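You operate a simulated robot arm through the tools that you are given. There is no shell and no other tool.

You are at the controls of a simulated robot arm. One attempt, no reset.

## Task
Switch unit one off, lever its ram up, prop it and bin the dented green cap.
Fine: in this order; yellow lever for the ram, red lever in, orange bin; leave the sliding tray out; other caps and controls stay.

It is judged by the outcome, as a careful person would: the job done as asked, and still so three seconds after it is handed in. It fails if anything else is knocked over, pushed out of place, dropped, spilled or broken. Lids that push on must go on centred and level and be pressed home; caps that screw on are set level and turned clockwise until they are tight.

## Robot
A 7-joint arm with a two-finger parallel gripper, fixed in place. Base frame: the origin is on the floor under the middle of its stand, x ahead of it, y to its left, z up. Lengths are in mm, angles in rad, forces in N, time in s.
It reaches about 1247 mm from its shoulder. Its first joint turns from -2.304 to 2.304 rad. Payload 3.91 kg.
Tool frame: the origin (TCP) lies between the finger pads and is the grasp point; the fingertips stand 30 mm ahead of it; z points along the fingers, y is the line along which they close. Largest opening 110 mm; finger width 20, thickness 10; the body of the gripper, 48 by 112 mm, starts 55 mm behind the TCP.
Orientation is that of the tool frame in the base frame, as [roll, pitch, yaw] about the fixed x, y, z axes, in that order (R = Rz(yaw) Ry(pitch) Rx(roll)). With the fingers straight down and closing along the base's y, the tool's x points along the base's -x, its y along +y and its z along -z.

## Interface
- The arm moves only by the tool arm_command. Its argument "plan" is one flat list of numbers, 6 for each row, row after row: the shift along the tool's x, y, z in units of 250 mm (1.0 is 250 mm), then the turn, a rotation vector about the tool's x, y, z in units of 120 degrees (1.0 is 120 degrees). In form: [tx, ty, tz, rx, ry, rz, tx, ty, tz, rx, ry, rz, ...]. A call has 1 to 20 rows; each row is the pose to reach, as a shift and turn from the pose commanded when the call began, along the tool's axes at that moment. "grip" is the finger opening in m, from 0 to 0.11, set as the call begins (left out, the last holds). A call with a number of a shift or a turn outside -1 to 1 is refused whole. Rows are played at 5 a second. More than 50 mm and 0.15 rad between two rows, or a gripper value outside its range, and nothing of the call is played. A pose out of reach is approached as far as the arm can. The call stops where the force on the tool passes 60 N (or 10 N more than at its start, if that is more) or the arm is blocked; 0.2 s more then pass. Each finger travels about 108 mm/s and halts on what it meets, pressing with about 23 N; the grip force reading is that of the motor and also rises with nothing between the fingers. The clock runs only during rows and for 0.2 s after the last one: add rows that repeat a pose to give the fingers time. It gives the time, the measured TCP pose, the force on the tool (base axes), the opening and the grip force at its end, in the units of the frame above (readings bear some noise), with the torque about the TCP (base axes, N m) and any sound that the robot's microphone picked up, and new pictures: "pictures" is both (left out), scene, wrist or none.
- Cameras (640 x 400 px; columns grow to the right, rows downward): "scene" is fixed at [401.1, -650.5, 1318.1]; the picture's right is [0.95, -0.31, 0.00], its down [-0.06, -0.19, -0.98] and it looks along [0.31, 0.93, -0.20] (base axes); focal length 354 px, centre (320, 200). "wrist" rides on the gripper at [72, 17, -103] in the tool frame; the picture's right is [-0.23, 0.97, 0.00], its down [-0.76, -0.18, -0.62] and it looks along [-0.61, -0.14, 0.78] (tool axes); focal length 222 px, centre (320, 200). There is no depth. A picture from a camera that has moved, and an enlarged one, comes with that camera's place and axes in the base frame and with its lens.
- close_up(camera, box): a new picture of the part [left, top, right, bottom] of that camera's present view, enlarged. It takes no simulated time.
- close_job(): hands the job in; it is judged then, once.

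Nothing tells you positions but the pictures and the camera data. Unless the task says otherwise, let go and move clear before handing in.

The tools are called after ">>>" as name(argument=value, ...) on one line, values as JSON. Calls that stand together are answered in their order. arm_command: Moves the arm, as the interface text tells. Its arguments: {"type":"object","properties":{"plan":{"type":"array","items":{"type":"number"}},"grip":{"type":"number"},"pictures":{"type":"string","enum":["both","scene","wrist","none"]}},"required":["plan"]} The other tools are called the same way: close_up (camera, box) takes an enlarged picture of a part of a camera's view; close_job () hands the job in.

At the start:

```text
t: 0.0
tool_pos: [480.0, 417.8, 1396.0]
tcp_rot: [3.14, 0.0, -3.142]
wrist_force: [0.7, 0.0, -0.6]
torque: [0.0, -0.03, -0.04]
finger_gap: 110.2
gripper_force: 0.0
```

scene: 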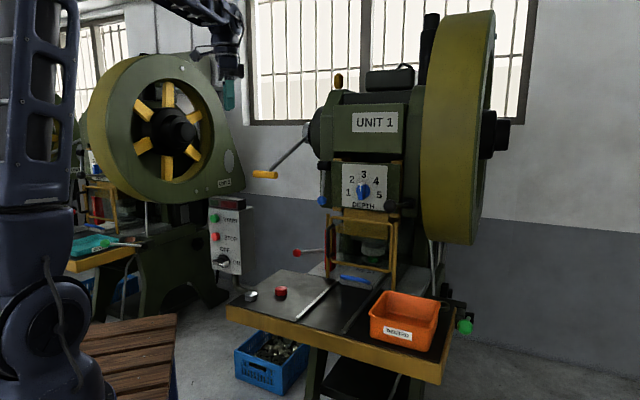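
wrist: 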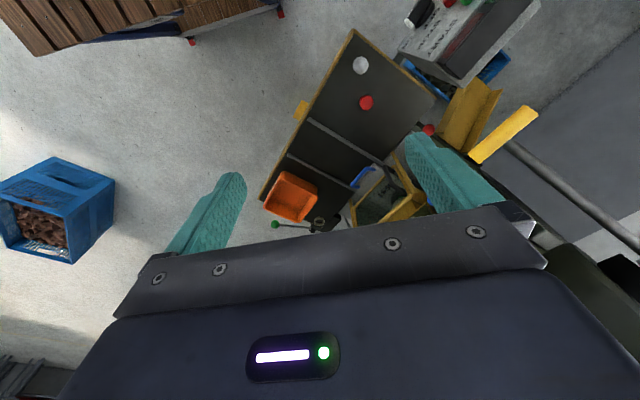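

I see a press marked UNIT 1 with a control box on its left, a yellow-handled lever, a red-knob lever, a green-knob lever, an orange bin and several caps. I'll look closer at each part before I move.

>>> close_up(camera="scene", box=[200, 190, 280, 290])

>>> close_up(camera="scene", box=[220, 220, 480, 390])

>>> close_up(camera="scene", box=[240, 60, 420, 220])

>>> close_up(camera="wrist", box=[240, 0, 560, 240])

>>> close_up(camera="scene", box=[60, 130, 260, 310])

```text
4.00 times, centred on (240, 240) of scene
camera zoom: at [401.1, -650.5, 1318.1], right [0.95, -0.31, 0.0], down [-0.06, -0.19, -0.98], along [0.31, 0.93, -0.2], focal length 1415 px, centre (640, 40)
```

zoom: 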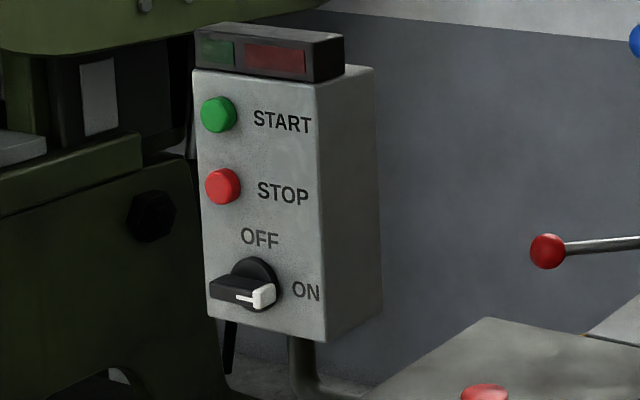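

```text
2.35 times, centred on (350, 305) of scene
camera zoom: at [401.1, -650.5, 1318.1], right [0.95, -0.31, 0.0], down [-0.06, -0.19, -0.98], along [0.31, 0.93, -0.2], focal length 833 px, centre (249, -47)
```

zoom: 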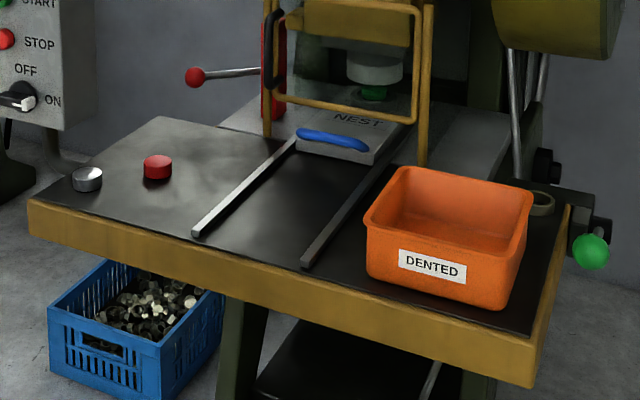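

```text
2.50 times, centred on (330, 140) of scene
camera zoom: at [401.1, -650.5, 1318.1], right [0.95, -0.31, 0.0], down [-0.06, -0.19, -0.98], along [0.31, 0.93, -0.2], focal length 885 px, centre (295, 350)
```

zoom: 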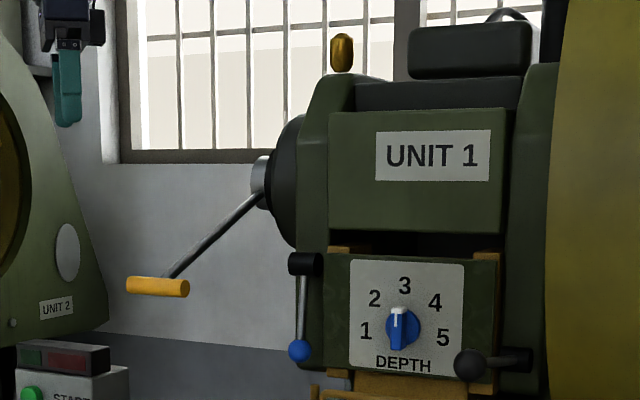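

```text
1.67 times, centred on (400, 120) of wrist
camera zoom: at [407.1, 433.0, 1499.0], right [0.23, 0.97, 0.0], down [0.76, -0.18, 0.62], along [0.61, -0.14, -0.78], focal length 370 px, centre (187, 333)
```

zoom: 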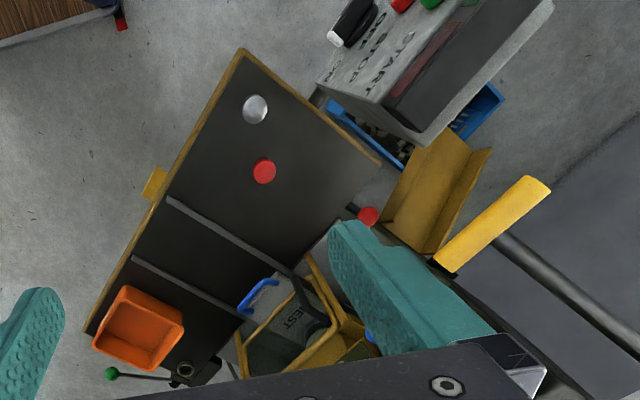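

```text
2.22 times, centred on (160, 220) of scene
camera zoom: at [401.1, -650.5, 1318.1], right [0.95, -0.31, 0.0], down [-0.06, -0.19, -0.98], along [0.31, 0.93, -0.2], focal length 786 px, centre (676, 156)
```

zoom: 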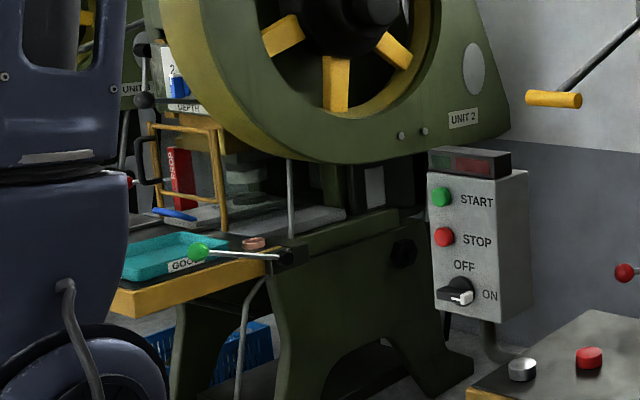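

The table top sits near z≈715 and is turned about 45° to the base, with unit 1 facing the robot. Next I'm zooming in on the guard, nest, prop and levers.

>>> close_up(camera="scene", box=[285, 205, 405, 280])

>>> close_up(camera="scene", box=[420, 270, 490, 345])

>>> close_up(camera="wrist", box=[330, 140, 450, 240])

>>> close_up(camera="scene", box=[60, 140, 140, 260])

>>> close_up(camera="scene", box=[300, 60, 420, 220])

```text
5.33 times, centred on (345, 242) of scene
camera zoom: at [401.1, -650.5, 1318.1], right [0.95, -0.31, 0.0], down [-0.06, -0.19, -0.98], along [0.31, 0.93, -0.2], focal length 1887 px, centre (187, -27)
```

zoom: 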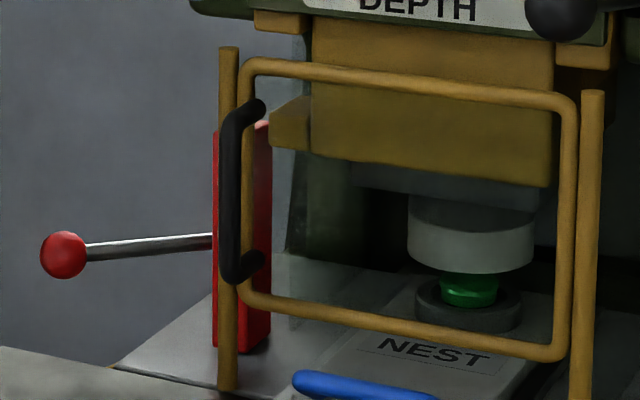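

```text
5.33 times, centred on (455, 308) of scene
camera zoom: at [401.1, -650.5, 1318.1], right [0.95, -0.31, 0.0], down [-0.06, -0.19, -0.98], along [0.31, 0.93, -0.2], focal length 1887 px, centre (-400, -373)
```

zoom: 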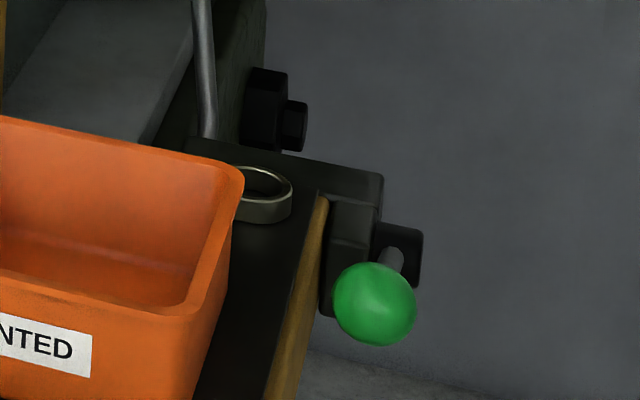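

```text
4.00 times, centred on (390, 190) of wrist
camera zoom: at [407.1, 433.0, 1499.0], right [0.23, 0.97, 0.0], down [0.76, -0.18, 0.62], along [0.61, -0.14, -0.78], focal length 888 px, centre (40, 240)
```

zoom: 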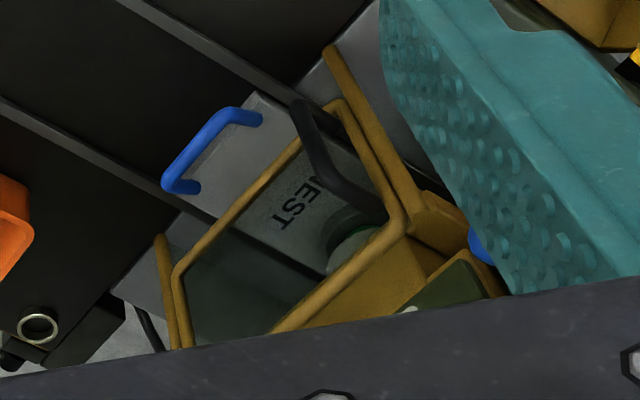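

```text
3.33 times, centred on (100, 200) of scene
camera zoom: at [401.1, -650.5, 1318.1], right [0.95, -0.31, 0.0], down [-0.06, -0.19, -0.98], along [0.31, 0.93, -0.2], focal length 1180 px, centre (1053, 200)
```

zoom: 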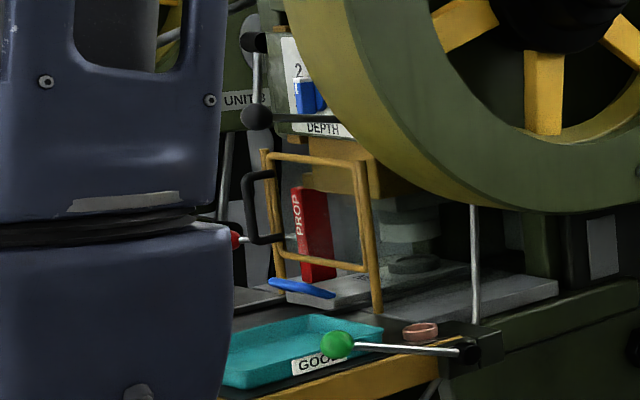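

```text
2.50 times, centred on (360, 140) of scene
camera zoom: at [401.1, -650.5, 1318.1], right [0.95, -0.31, 0.0], down [-0.06, -0.19, -0.98], along [0.31, 0.93, -0.2], focal length 885 px, centre (220, 350)
```

zoom: 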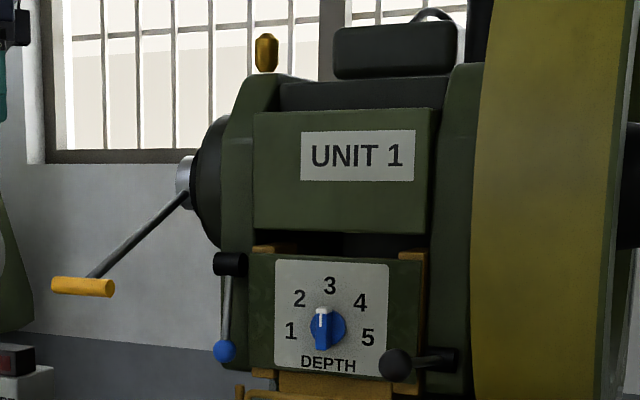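

The red cap is near [646, 535, 728], the selector knob near [449, 669, 819] and the yellow handle near [626, 697, 1142]. I'm checking the surroundings, including the wooden piece by the robot, before planning a path.

>>> close_up(camera="wrist", box=[0, 0, 320, 200])

>>> close_up(camera="scene", box=[0, 200, 320, 400])

>>> close_up(camera="wrist", box=[400, 0, 560, 100])

>>> close_up(camera="scene", box=[0, 0, 320, 200])

```text
2.00 times, centred on (160, 100) of wrist
camera zoom: at [407.1, 433.0, 1499.0], right [0.23, 0.97, 0.0], down [0.76, -0.18, 0.62], along [0.61, -0.14, -0.78], focal length 444 px, centre (640, 400)
```

zoom: 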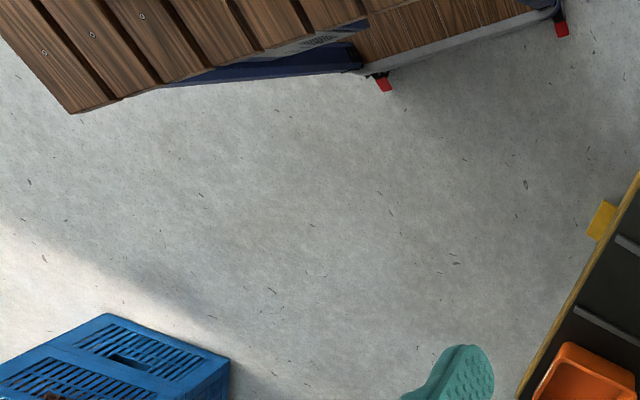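

```text
2.00 times, centred on (160, 300) of scene
camera zoom: at [401.1, -650.5, 1318.1], right [0.95, -0.31, 0.0], down [-0.06, -0.19, -0.98], along [0.31, 0.93, -0.2], focal length 708 px, centre (640, 0)
```

zoom: 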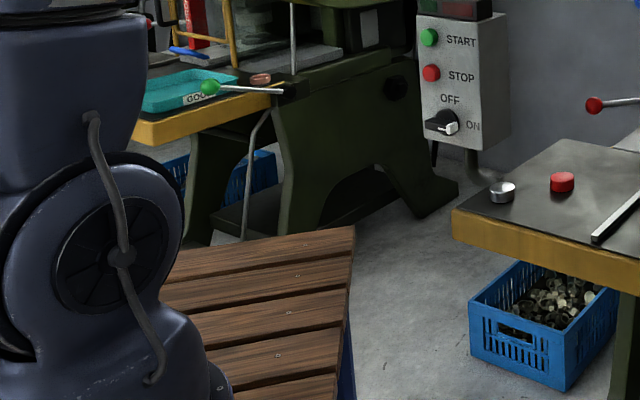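

```text
4.00 times, centred on (480, 50) of wrist
camera zoom: at [407.1, 433.0, 1499.0], right [0.23, 0.97, 0.0], down [0.76, -0.18, 0.62], along [0.61, -0.14, -0.78], focal length 888 px, centre (-320, 800)
```

zoom: 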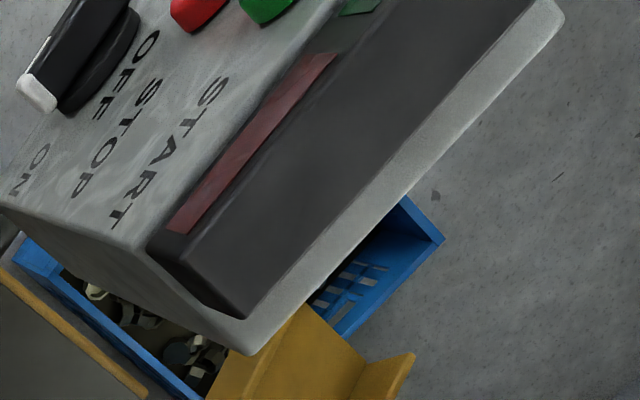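

```text
2.00 times, centred on (160, 100) of scene
camera zoom: at [401.1, -650.5, 1318.1], right [0.95, -0.31, 0.0], down [-0.06, -0.19, -0.98], along [0.31, 0.93, -0.2], focal length 708 px, centre (640, 400)
```

zoom: 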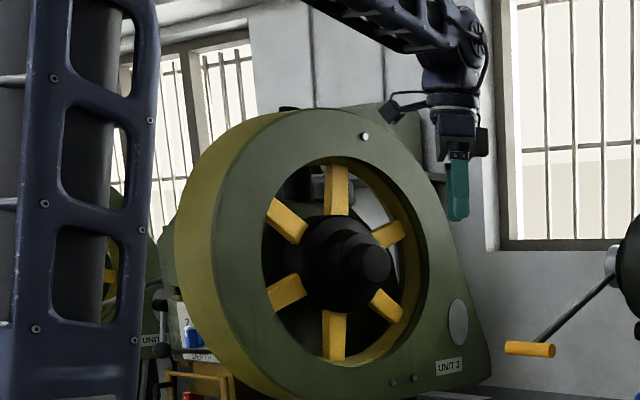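

The wood is the robot's own stand, well clear of the work. I'll swing the gripper horizontal, facing the control box, in stages and staying short of it.

>>> arm_command(plan=[0.0363, 0.0573, 0.08, -0.059, -0.0244, 0.0244, 0.0727, 0.1147, 0.16, -0.118, -0.0489, 0.0489, 0.109, 0.172, 0.24, -0.1769, -0.0733, 0.0733, 0.1453, 0.2293, 0.32, -0.2359, -0.0977, 0.0977, 0.1817, 0.2867, 0.4, -0.2949, -0.1221, 0.1221, 0.218, 0.344, 0.48, -0.3539, -0.1466, 0.1466, 0.2543, 0.4013, 0.56, -0.4128, -0.171, 0.171, 0.2907, 0.4587, 0.64, -0.4718, -0.1954, 0.1954, 0.327, 0.516, 0.72, -0.5308, -0.2198, 0.2198, 0.3633, 0.5733, 0.8, -0.5898, -0.2443, 0.2443, 0.3997, 0.6307, 0.88, -0.6487, -0.2687, 0.2687, 0.436, 0.688, 0.96, -0.7077, -0.2931, 0.2931, 0.436, 0.688, 0.96, -0.7077, -0.2931, 0.2931], grip=0.08, pictures="both")

```text
t: 2.8
tool_pos: [369.5, 588.5, 1154.7]
tcp_rot: [1.569, 0.0, 2.354]
wrist_force: [-1.2, -0.4, 0.1]
torque: [0.01, -0.01, -0.06]
finger_gap: 79.8
gripper_force: 0.1
out of reach, approached as far as the arm can: row 8, 9
camera wrist: at [244.9, 566.2, 1171.3], right [0.16, -0.16, 0.97], down [0.1, -0.98, -0.18], along [0.98, 0.12, -0.14], focal length 222 px, centre (320, 200)
```

scene: 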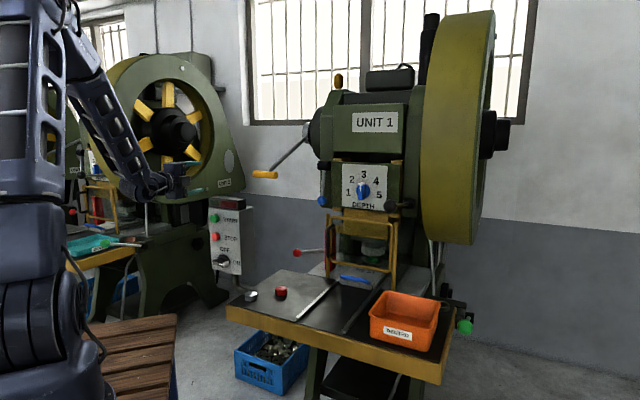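
wrist: 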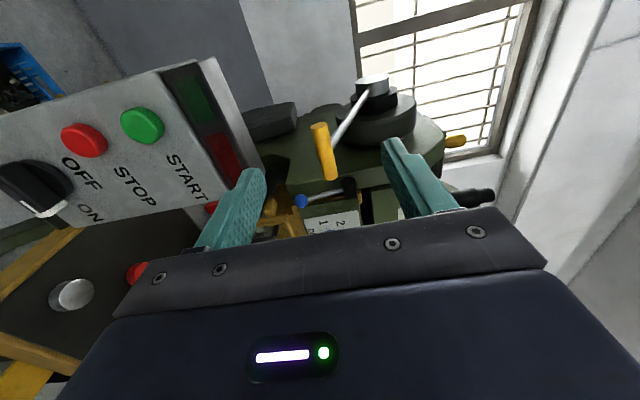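

The gripper now faces the box. A close look should give me the knob's exact place and its index direction.

>>> close_up(camera="wrist", box=[0, 40, 260, 260])

>>> close_up(camera="wrist", box=[240, 60, 440, 240])

>>> close_up(camera="scene", box=[205, 190, 255, 280])

```text
1.82 times, centred on (130, 150) of wrist
camera zoom: at [244.9, 566.2, 1171.3], right [0.16, -0.16, 0.97], down [0.1, -0.98, -0.18], along [0.98, 0.12, -0.14], focal length 404 px, centre (666, 291)
```

zoom: 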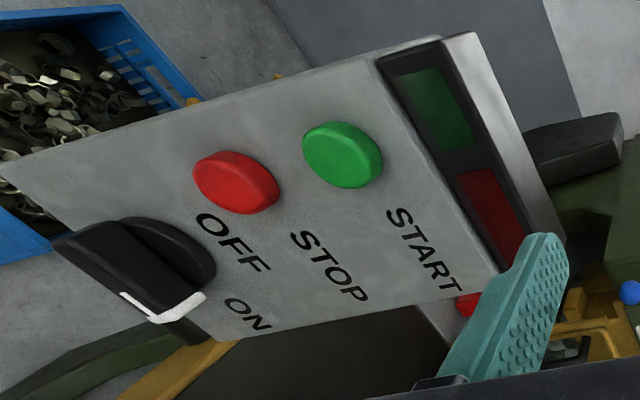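

```text
2.22 times, centred on (340, 150) of wrist
camera zoom: at [244.9, 566.2, 1171.3], right [0.16, -0.16, 0.97], down [0.1, -0.98, -0.18], along [0.98, 0.12, -0.14], focal length 494 px, centre (276, 311)
```

zoom: 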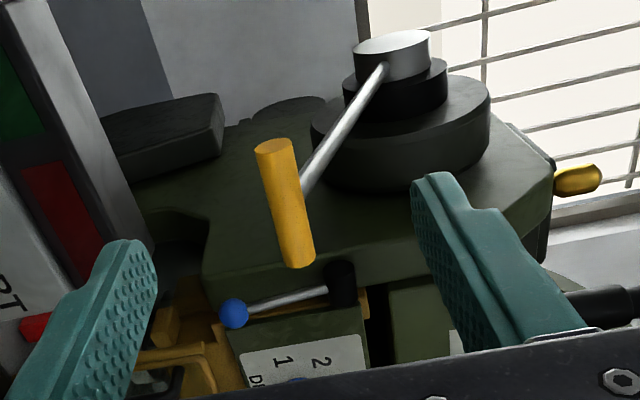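

```text
4.44 times, centred on (230, 235) of scene
camera zoom: at [401.1, -650.5, 1318.1], right [0.95, -0.31, 0.0], down [-0.06, -0.19, -0.98], along [0.31, 0.93, -0.2], focal length 1573 px, centre (720, 44)
```

zoom: 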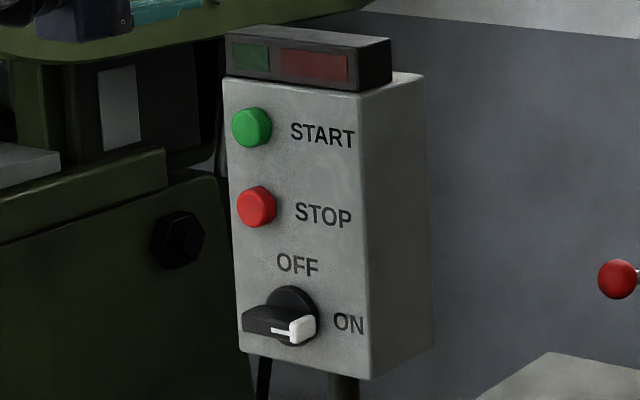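

The box face lies at depth q≈806 (q = along the press's inward direction), with the knob axis at p≈-151 and z≈815. I'll move down level with it while staying about 60 mm away.

>>> arm_command(plan=[0, -0.19, 0, 0, 0, 0, 0, -0.38, 0, 0, 0, 0, 0, -0.57, 0, 0, 0, 0, 0, -0.76, 0, 0, 0, 0, 0, -0.95, 0, 0, 0, 0], pictures="none")

>>> arm_command(plan=[0, -0.19, 0, 0, 0, 0, 0, -0.4, 0, 0, 0, 0, 0, -0.4, 0, 0, 0, 0], pictures="both")

```text
t: 4.0
tool_pos: [374.2, 592.4, 916.4]
tcp_rot: [1.568, -0.001, 2.356]
wrist_force: [-0.3, 0.2, 0.4]
torque: [-0.03, 0.03, 0.02]
finger_gap: 79.7
gripper_force: 0.0
```

```text
refused: row 2 steps farther than a row can; nothing moved
```

The first move landed at z≈916. I'll finish the descent in smaller steps.

>>> arm_command(plan=[0, -0.14, 0, 0, 0, 0, 0, -0.28, 0, 0, 0, 0, 0, -0.41, 0, 0, 0, 0, 0, -0.41, 0, 0, 0, 0], pictures="both")

```text
t: 5.0
tool_pos: [371.8, 590.9, 815.7]
tcp_rot: [1.571, 0.0, 2.357]
wrist_force: [-0.2, 0.0, 0.9]
torque: [0.03, 0.03, 0.02]
finger_gap: 80.0
gripper_force: 0.1
camera wrist: at [247.6, 568.1, 832.5], right [0.16, -0.16, 0.97], down [0.1, -0.98, -0.18], along [0.98, 0.12, -0.14], focal length 222 px, centre (320, 200)
```

scene: 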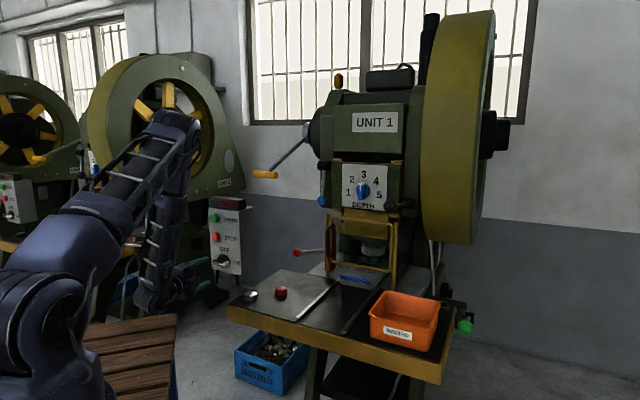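
wrist: 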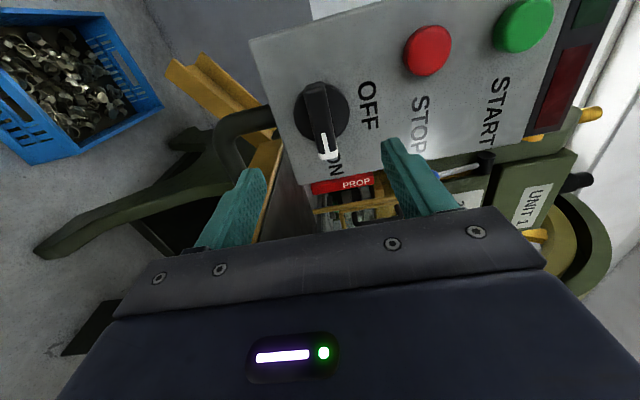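

The knob is right in front of the gripper. I'll zoom in to check its alignment with the tool axis.

>>> close_up(camera="wrist", box=[250, 50, 410, 170])

>>> close_up(camera="scene", box=[160, 220, 260, 290])

```text
3.33 times, centred on (330, 110) of wrist
camera zoom: at [247.6, 568.1, 832.5], right [0.16, -0.16, 0.97], down [0.1, -0.98, -0.18], along [0.98, 0.12, -0.14], focal length 740 px, centre (287, 500)
```

zoom: 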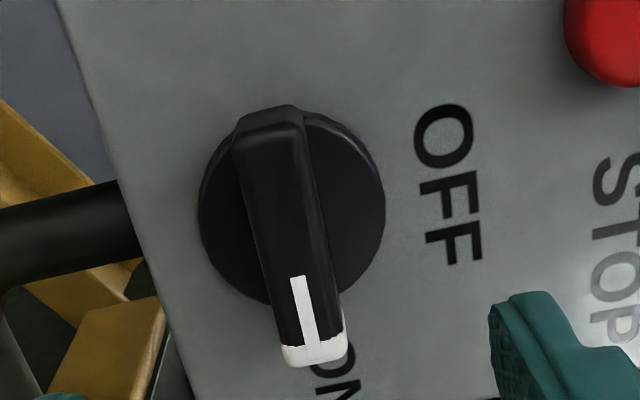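

```text
5.71 times, centred on (210, 255) of scene
camera zoom: at [401.1, -650.5, 1318.1], right [0.95, -0.31, 0.0], down [-0.06, -0.19, -0.98], along [0.31, 0.93, -0.2], focal length 2022 px, centre (949, -114)
```

zoom: 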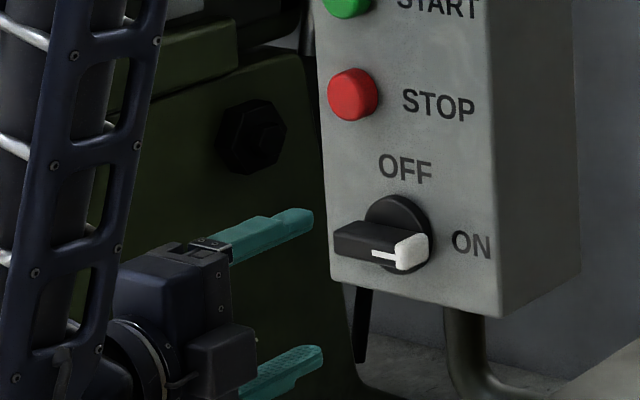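

The knob bar lies horizontally pointing at ON, about 5 mm off my tool axis, with its front at q≈776. I'll correct the offset, advance with the fingers straddling the bar vertically, and check before I close.

>>> arm_command(plan=[0.018, 0.01, 0.0, 0, 0, 0, 0.018, 0.01, 0.1, 0, 0, 0, 0.018, 0.01, 0.2, 0, 0, 0, 0.018, 0.01, 0.28, 0, 0, 0, 0.018, 0.01, 0.28, 0, 0, 0], grip=0.05, pictures="both")

>>> close_up(camera="wrist", box=[220, 80, 420, 220])

>>> close_up(camera="scene", box=[190, 230, 260, 290])

```text
t: 6.2
tool_pos: [415.6, 641.3, 817.3]
tcp_rot: [1.571, 0.0, 2.358]
wrist_force: [0.0, -1.4, 0.2]
torque: [0.02, 0.0, 0.01]
finger_gap: 50.0
gripper_force: 0.0
camera wrist: at [292.0, 619.4, 835.2], right [0.16, -0.16, 0.97], down [0.1, -0.98, -0.18], along [0.98, 0.12, -0.14], focal length 222 px, centre (320, 200)
```

scene: 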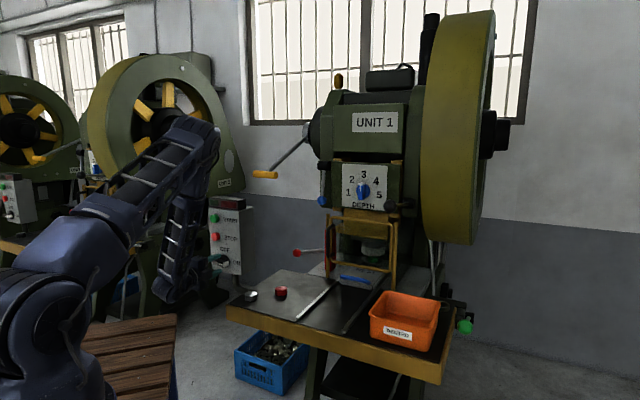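
wrist: 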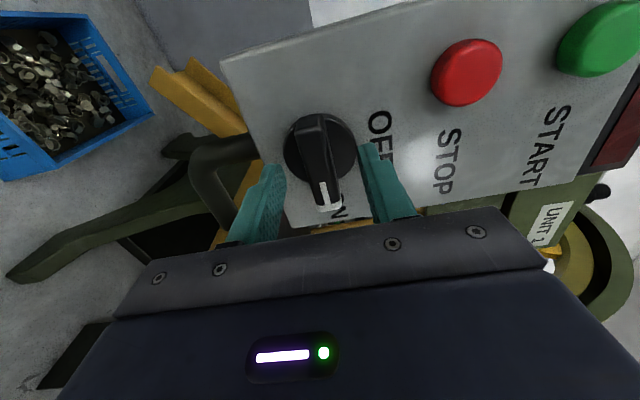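

```text
2.86 times, centred on (320, 150) of wrist
camera zoom: at [292.0, 619.4, 835.2], right [0.16, -0.16, 0.97], down [0.1, -0.98, -0.18], along [0.98, 0.12, -0.14], focal length 635 px, centre (320, 343)
```

zoom: 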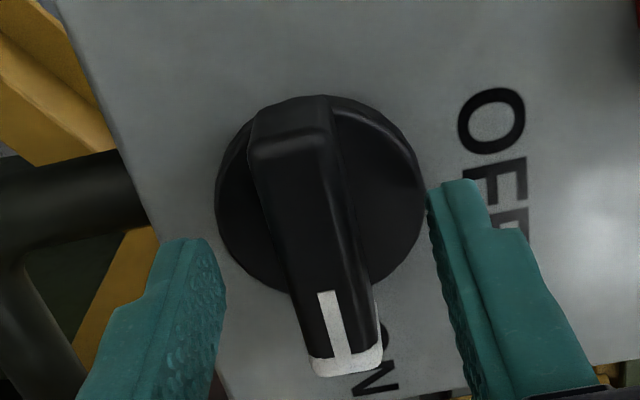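

```text
6.67 times, centred on (225, 260) of scene
camera zoom: at [401.1, -650.5, 1318.1], right [0.95, -0.31, 0.0], down [-0.06, -0.19, -0.98], along [0.31, 0.93, -0.2], focal length 2359 px, centre (953, -200)
```

zoom: 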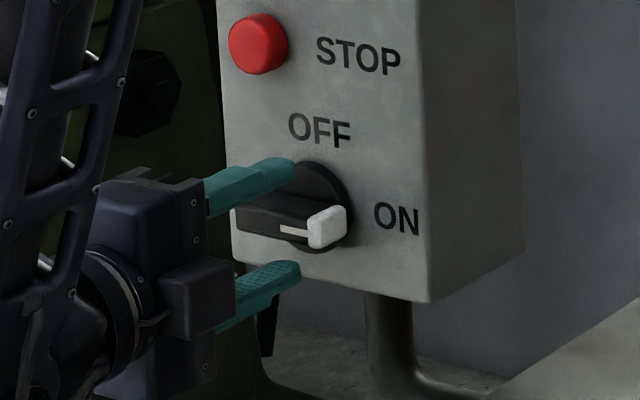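

The tool axis and the knob axis now line up. I'll advance 18 mm more so the tips straddle the bar, then close on it.

>>> arm_command(plan=[0, 0, 0.036, 0, 0, 0, 0, 0, 0.072, 0, 0, 0, 0, 0, 0.072, 0, 0, 0], pictures="none")

>>> arm_command(plan=[0, 0, 0, 0, 0, 0, 0, 0, 0, 0, 0, 0, 0, 0, 0, 0, 0, 0], grip=0.0, pictures="both")

>>> close_up(camera="wrist", box=[220, 80, 420, 220])

>>> close_up(camera="scene", box=[190, 230, 260, 290])

```text
t: 6.8
tool_pos: [423.6, 649.6, 817.4]
tcp_rot: [1.576, 0.001, 2.356]
wrist_force: [-12.5, -18.5, 6.0]
torque: [0.53, -0.54, -0.16]
finger_gap: 52.9
gripper_force: 3.2
stopped in row 3: the force on the tool passed its limit at 71 N (the readings are from after the stop); the commanded pose is now the measured one
```

```text
t: 7.7
tool_pos: [425.0, 649.9, 817.8]
tcp_rot: [1.573, -0.001, 2.356]
wrist_force: [-25.2, -23.0, 30.8]
torque: [0.85, -0.83, -0.08]
finger_gap: 17.7
gripper_force: 44.7
camera wrist: at [300.7, 627.6, 835.3], right [0.16, -0.16, 0.97], down [0.1, -0.98, -0.18], along [0.98, 0.12, -0.14], focal length 222 px, centre (320, 200)
```

scene: 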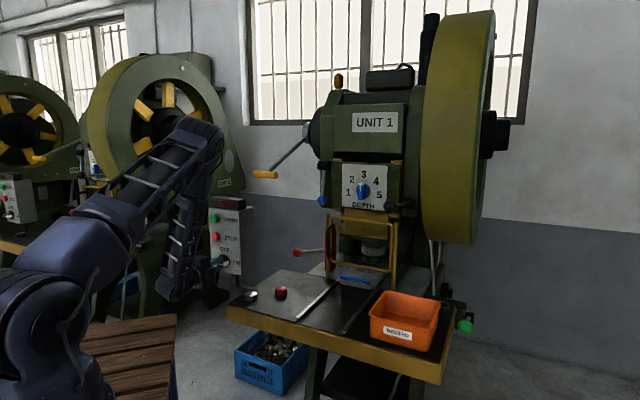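
wrist: 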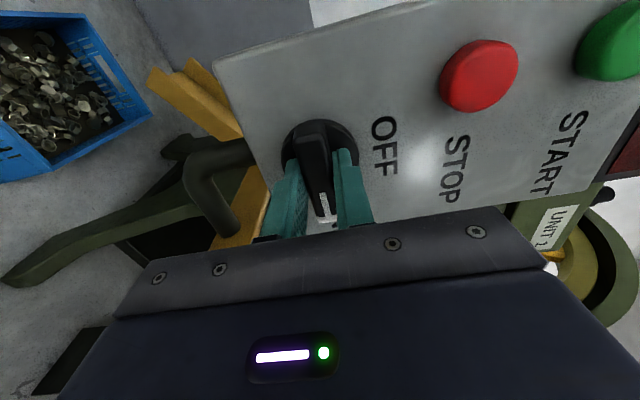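

```text
2.86 times, centred on (320, 150) of wrist
camera zoom: at [300.7, 627.6, 835.3], right [0.16, -0.16, 0.97], down [0.1, -0.98, -0.18], along [0.98, 0.12, -0.14], focal length 635 px, centre (320, 343)
```

zoom: 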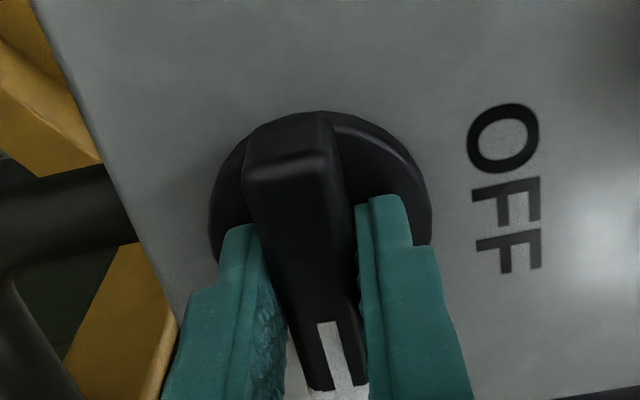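

```text
6.67 times, centred on (225, 260) of scene
camera zoom: at [401.1, -650.5, 1318.1], right [0.95, -0.31, 0.0], down [-0.06, -0.19, -0.98], along [0.31, 0.93, -0.2], focal length 2359 px, centre (953, -200)
```

zoom: 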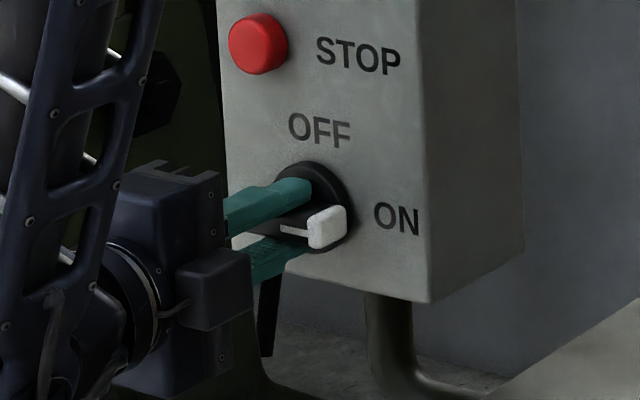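

The fingertips touched the knob's disc lightly and the bar is now held (gap 17.7 mm). I'll back off 3 mm to take the pressure off, then turn counter-clockwise toward OFF, starting with a half turn of the range.

>>> arm_command(plan=[0, 0, -0.012, 0, 0, 0, 0, 0, -0.012, 0, 0, -0.0625, 0, 0, -0.012, 0, 0, -0.125, 0, 0, -0.012, 0, 0, -0.1875, 0, 0, -0.012, 0, 0, -0.25, 0, 0, -0.012, 0, 0, -0.3125, 0, 0, -0.012, 0, 0, -0.375], pictures="both")

>>> close_up(camera="wrist", box=[220, 60, 420, 220])

>>> close_up(camera="scene", box=[190, 230, 260, 290])

```text
t: 9.2
tool_pos: [424.4, 650.4, 817.2]
tcp_rot: [1.568, 0.703, 2.359]
wrist_force: [-4.4, -5.4, 3.9]
torque: [0.27, -0.29, -0.63]
finger_gap: 17.8
gripper_force: 44.7
stopped in row 7: the force on the tool passed its limit at 61 N (the readings are from after the stop); the commanded pose is now the measured one
camera wrist: at [304.8, 623.1, 784.4], right [-0.32, 0.32, 0.89], down [0.05, -0.93, 0.36], along [0.94, 0.16, 0.29], focal length 222 px, centre (320, 200)
```

scene: 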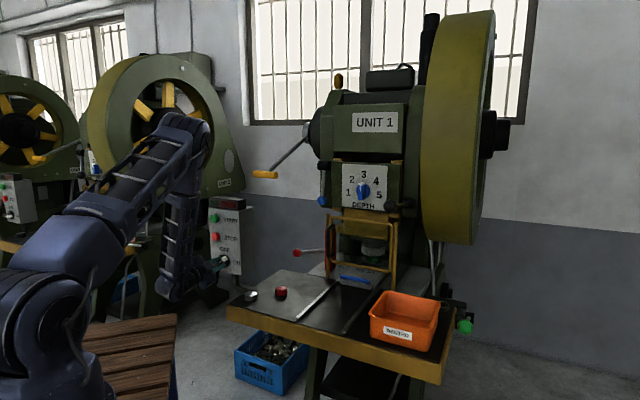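
wrist: 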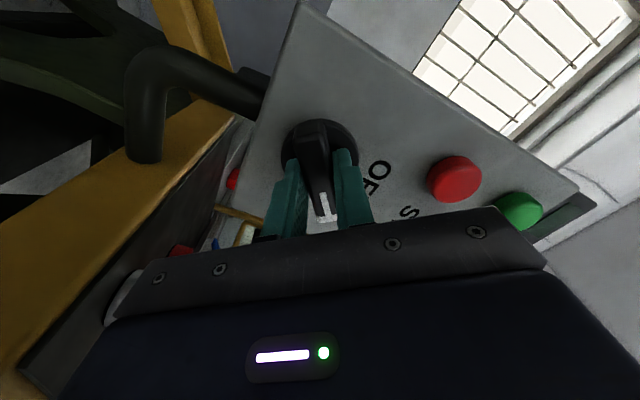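

```text
2.50 times, centred on (320, 140) of wrist
camera zoom: at [304.8, 623.1, 784.4], right [-0.32, 0.32, 0.89], down [0.05, -0.93, 0.36], along [0.94, 0.16, 0.29], focal length 555 px, centre (320, 350)
```

zoom: 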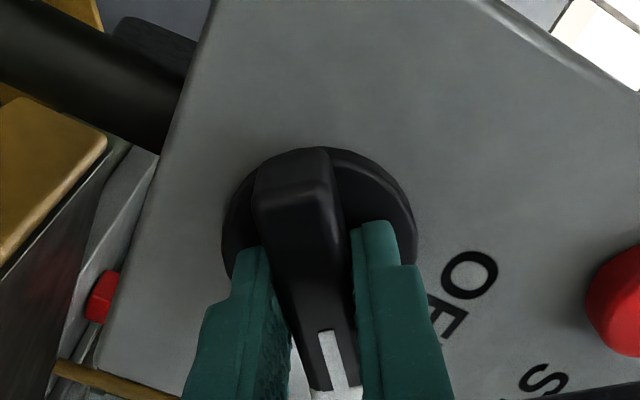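

```text
6.67 times, centred on (225, 260) of scene
camera zoom: at [401.1, -650.5, 1318.1], right [0.95, -0.31, 0.0], down [-0.06, -0.19, -0.98], along [0.31, 0.93, -0.2], focal length 2359 px, centre (953, -200)
```

zoom: 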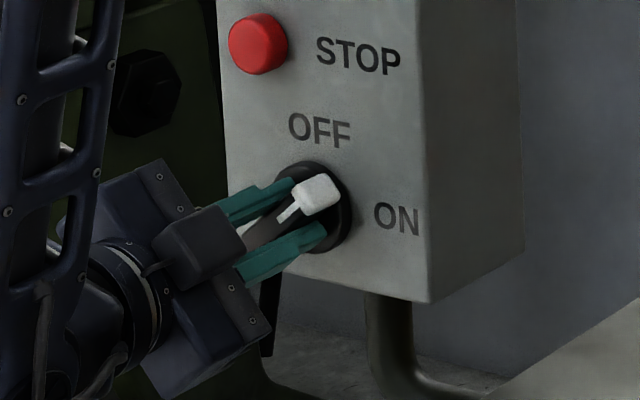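

The knob is following, about 40° round. I'll ease back 2 mm to lower the side load and carry on to vertical.

>>> arm_command(plan=[0, 0, -0.01, 0, 0, 0, 0, 0, -0.01, 0, 0, -0.055, 0, 0, -0.01, 0, 0, -0.11, 0, 0, -0.01, 0, 0, -0.165, 0, 0, -0.01, 0, 0, -0.22, 0, 0, -0.01, 0, 0, -0.275, 0, 0, -0.01, 0, 0, -0.33, 0, 0, -0.01, 0, 0, -0.385, 0, 0, -0.01, 0, 0, -0.415], pictures="both")

>>> close_up(camera="wrist", box=[220, 60, 420, 220])

>>> close_up(camera="scene", box=[190, 190, 260, 290])

```text
t: 11.2
tool_pos: [423.1, 648.6, 817.4]
tcp_rot: [-1.216, 1.567, -0.429]
wrist_force: [8.6, 23.4, 20.5]
torque: [0.55, -0.34, 0.12]
finger_gap: 17.6
gripper_force: 45.1
camera wrist: at [338.3, 587.0, 746.1], right [-0.69, 0.69, 0.22], down [-0.32, -0.57, 0.76], along [0.65, 0.45, 0.61], focal length 222 px, centre (320, 200)
```

scene: 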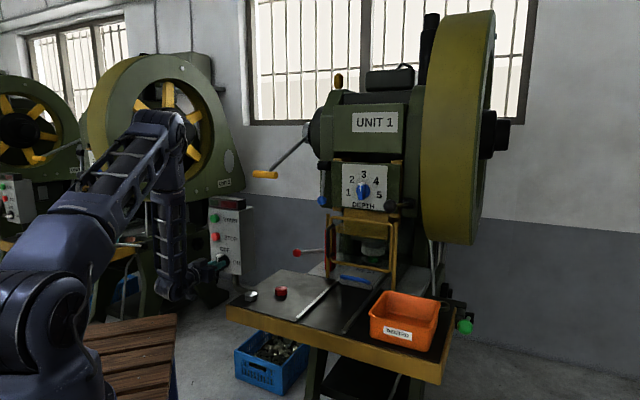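
wrist: 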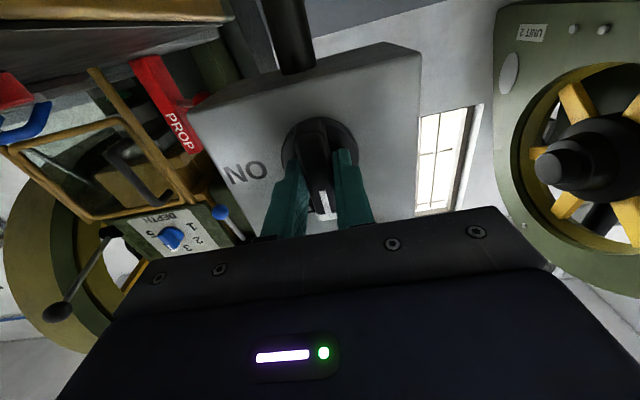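

```text
2.50 times, centred on (320, 140) of wrist
camera zoom: at [338.3, 587.0, 746.1], right [-0.69, 0.69, 0.22], down [-0.32, -0.57, 0.76], along [0.65, 0.45, 0.61], focal length 555 px, centre (320, 350)
```

zoom: 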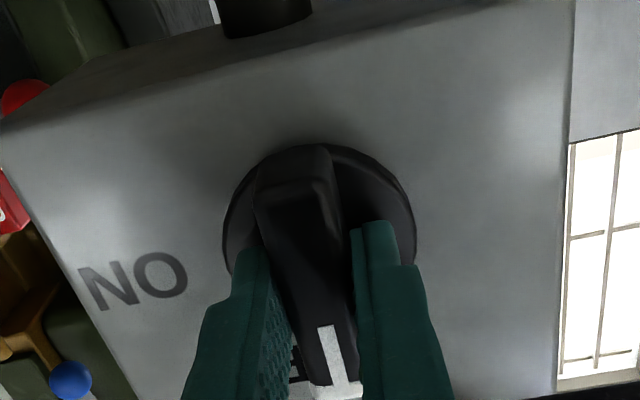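

```text
4.00 times, centred on (225, 240) of scene
camera zoom: at [401.1, -650.5, 1318.1], right [0.95, -0.31, 0.0], down [-0.06, -0.19, -0.98], along [0.31, 0.93, -0.2], focal length 1415 px, centre (700, 40)
```

zoom: 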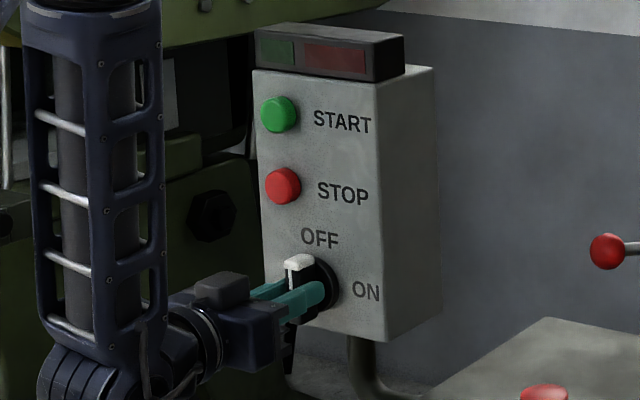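

The knob now points up at OFF. I'll open the fingers and back straight out, then check that it stays there.

>>> arm_command(plan=[0, 0, 0, 0, 0, 0, 0, 0, 0, 0, 0, 0, 0, 0, -0.12, 0, 0, 0, 0, 0, -0.28, 0, 0, 0, 0, 0, -0.4, 0, 0, 0, 0, 0, -0.4, 0, 0, 0], grip=0.05, pictures="both")

>>> close_up(camera="scene", box=[190, 190, 260, 290])

>>> close_up(camera="wrist", box=[60, 60, 300, 240])

```text
t: 12.6
tool_pos: [351.5, 579.1, 817.6]
tcp_rot: [-1.603, 1.57, -0.818]
wrist_force: [-0.9, -0.6, 0.1]
torque: [0.01, -0.03, -0.01]
finger_gap: 50.1
gripper_force: 0.0
camera wrist: at [267.4, 517.7, 745.1], right [-0.69, 0.69, 0.23], down [-0.32, -0.57, 0.76], along [0.65, 0.45, 0.61], focal length 222 px, centre (320, 200)
```

scene: 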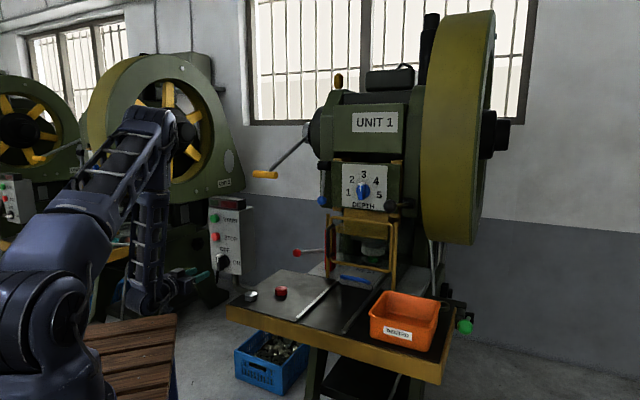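
wrist: 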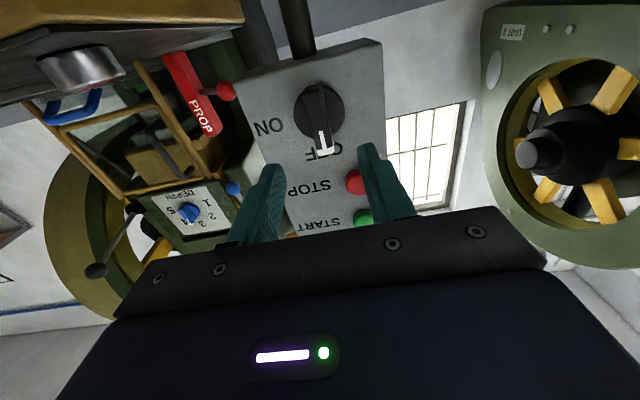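

```text
4.00 times, centred on (225, 240) of scene
camera zoom: at [401.1, -650.5, 1318.1], right [0.95, -0.31, 0.0], down [-0.06, -0.19, -0.98], along [0.31, 0.93, -0.2], focal length 1415 px, centre (700, 40)
```

zoom: 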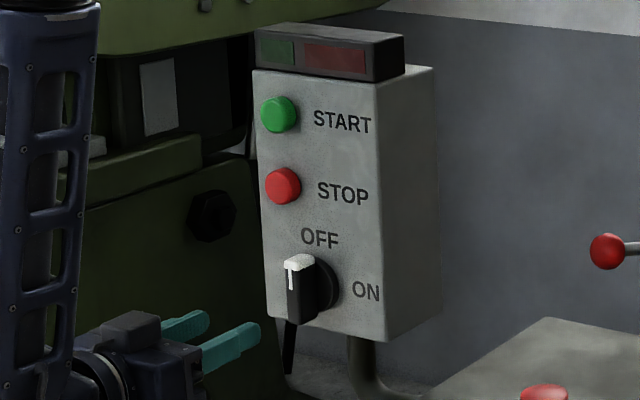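

```text
2.22 times, centred on (180, 150) of wrist
camera zoom: at [267.4, 517.7, 745.1], right [-0.69, 0.69, 0.23], down [-0.32, -0.57, 0.76], along [0.65, 0.45, 0.61], focal length 494 px, centre (631, 311)
```

zoom: 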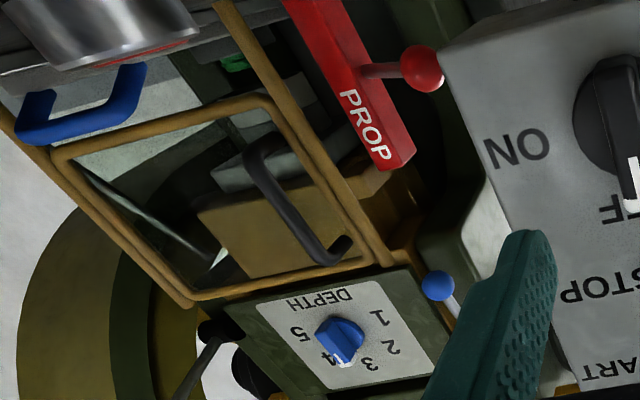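

The knob holds at OFF. Next is the yellow lever: its T-handle runs from about [588, 730, 1140] to [662, 659, 1142], and its hub is near q≈1290, z≈1285. I'm rising and turning the gripper so the fingers close vertically.

>>> arm_command(plan=[-0.0792, 0, 0, 0, 0, 0.0625, -0.1583, 0, 0, 0, 0, 0.125, -0.2375, 0, 0, 0, 0, 0.1875, -0.3167, 0, 0, 0, 0, 0.25, -0.3958, 0, 0, 0, 0, 0.3125, -0.475, 0, 0, 0, 0, 0.375, -0.5542, 0, 0, 0, 0, 0.4375, -0.6333, 0, 0, 0, 0, 0.5, -0.7125, 0, 0, 0, 0, 0.5625, -0.7917, 0, 0, 0, 0, 0.625, -0.8708, 0, 0, 0, 0, 0.6875, -0.95, 0, 0, 0, 0, 0.75, -0.95, 0, 0, 0, 0, 0.75], pictures="both")

>>> close_up(camera="scene", box=[205, 190, 255, 280])

```text
t: 15.4
tool_pos: [353.8, 578.1, 1056.0]
tcp_rot: [1.571, 0.0, 2.357]
wrist_force: [0.7, -0.5, 0.4]
torque: [-0.01, 0.03, 0.02]
finger_gap: 50.2
gripper_force: 0.1
camera wrist: at [229.8, 556.4, 1073.6], right [0.16, -0.16, 0.97], down [0.1, -0.98, -0.18], along [0.98, 0.12, -0.14], focal length 222 px, centre (320, 200)
```

scene: 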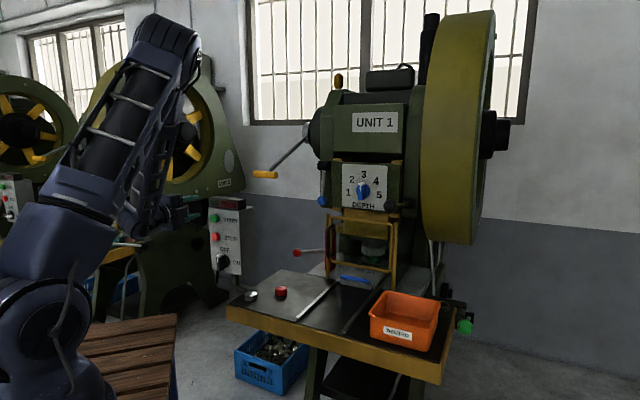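
wrist: 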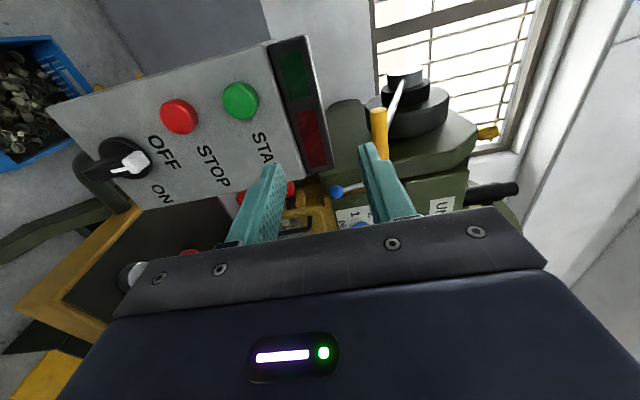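

```text
4.44 times, centred on (230, 235) of scene
camera zoom: at [401.1, -650.5, 1318.1], right [0.95, -0.31, 0.0], down [-0.06, -0.19, -0.98], along [0.31, 0.93, -0.2], focal length 1573 px, centre (720, 44)
```

zoom: 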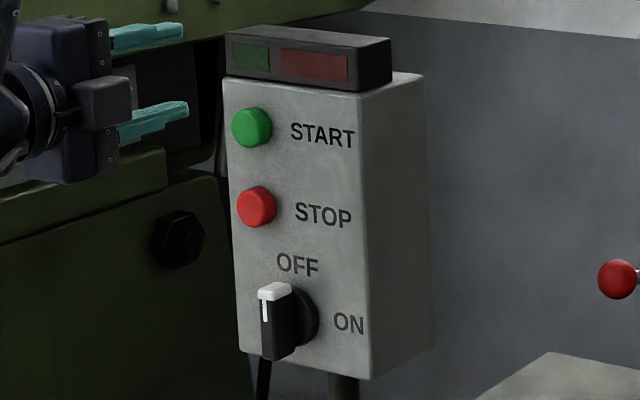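

I'll rise to z≈1141 first to clear the top of the box, shift sideways to the handle's left half, then advance to a standoff.

>>> arm_command(plan=[0, 0.17, 0, 0, 0, 0, 0, 0.34, 0, 0, 0, 0, -0.11, 0.34, 0.12, 0, 0, 0, -0.22, 0.34, 0.27, 0, 0, 0, -0.33, 0.34, 0.42, 0, 0, 0, -0.33, 0.34, 0.6, 0, 0, 0, -0.33, 0.34, 0.72, 0, 0, 0, -0.33, 0.34, 0.72, 0, 0, 0], grip=0.06, pictures="both")

>>> close_up(camera="wrist", box=[220, 20, 480, 220])

>>> close_up(camera="scene", box=[220, 120, 340, 210])

```text
t: 17.2
tool_pos: [537.1, 648.3, 1139.5]
tcp_rot: [1.571, 0.001, 2.356]
wrist_force: [0.6, 0.4, -0.5]
torque: [0.04, -0.01, -0.01]
finger_gap: 59.8
gripper_force: 0.0
camera wrist: at [412.9, 625.3, 1158.0], right [0.16, -0.16, 0.97], down [0.1, -0.98, -0.18], along [0.98, 0.12, -0.14], focal length 222 px, centre (320, 200)
```

scene: 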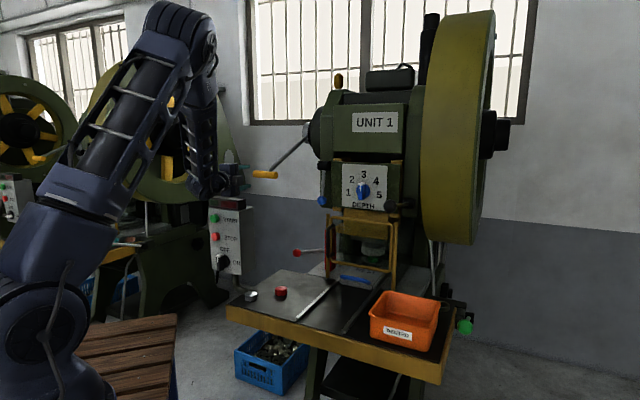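
wrist: 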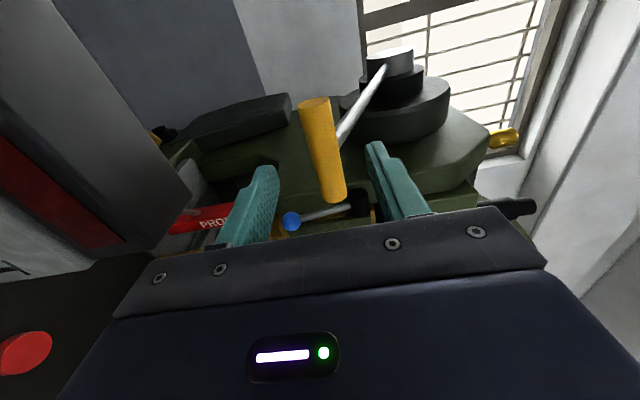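

```text
2.00 times, centred on (350, 120) of wrist
camera zoom: at [412.9, 625.3, 1158.0], right [0.16, -0.16, 0.97], down [0.1, -0.98, -0.18], along [0.98, 0.12, -0.14], focal length 444 px, centre (260, 360)
```

zoom: 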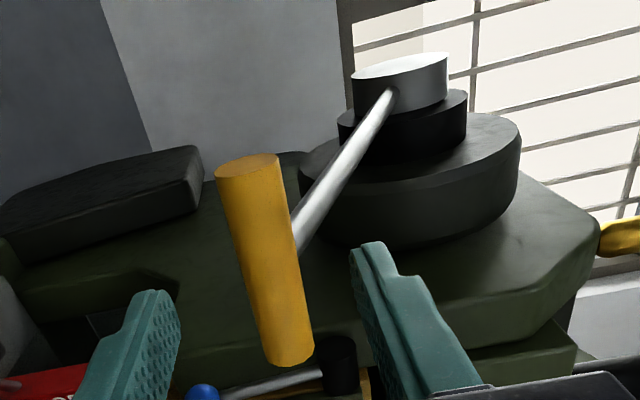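

```text
4.44 times, centred on (280, 165) of scene
camera zoom: at [401.1, -650.5, 1318.1], right [0.95, -0.31, 0.0], down [-0.06, -0.19, -0.98], along [0.31, 0.93, -0.2], focal length 1573 px, centre (498, 356)
```

zoom: 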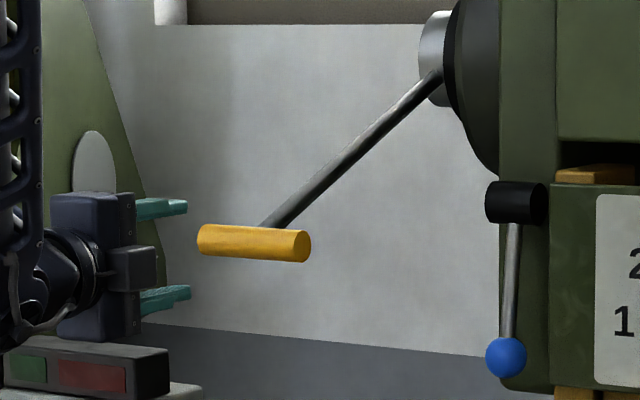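

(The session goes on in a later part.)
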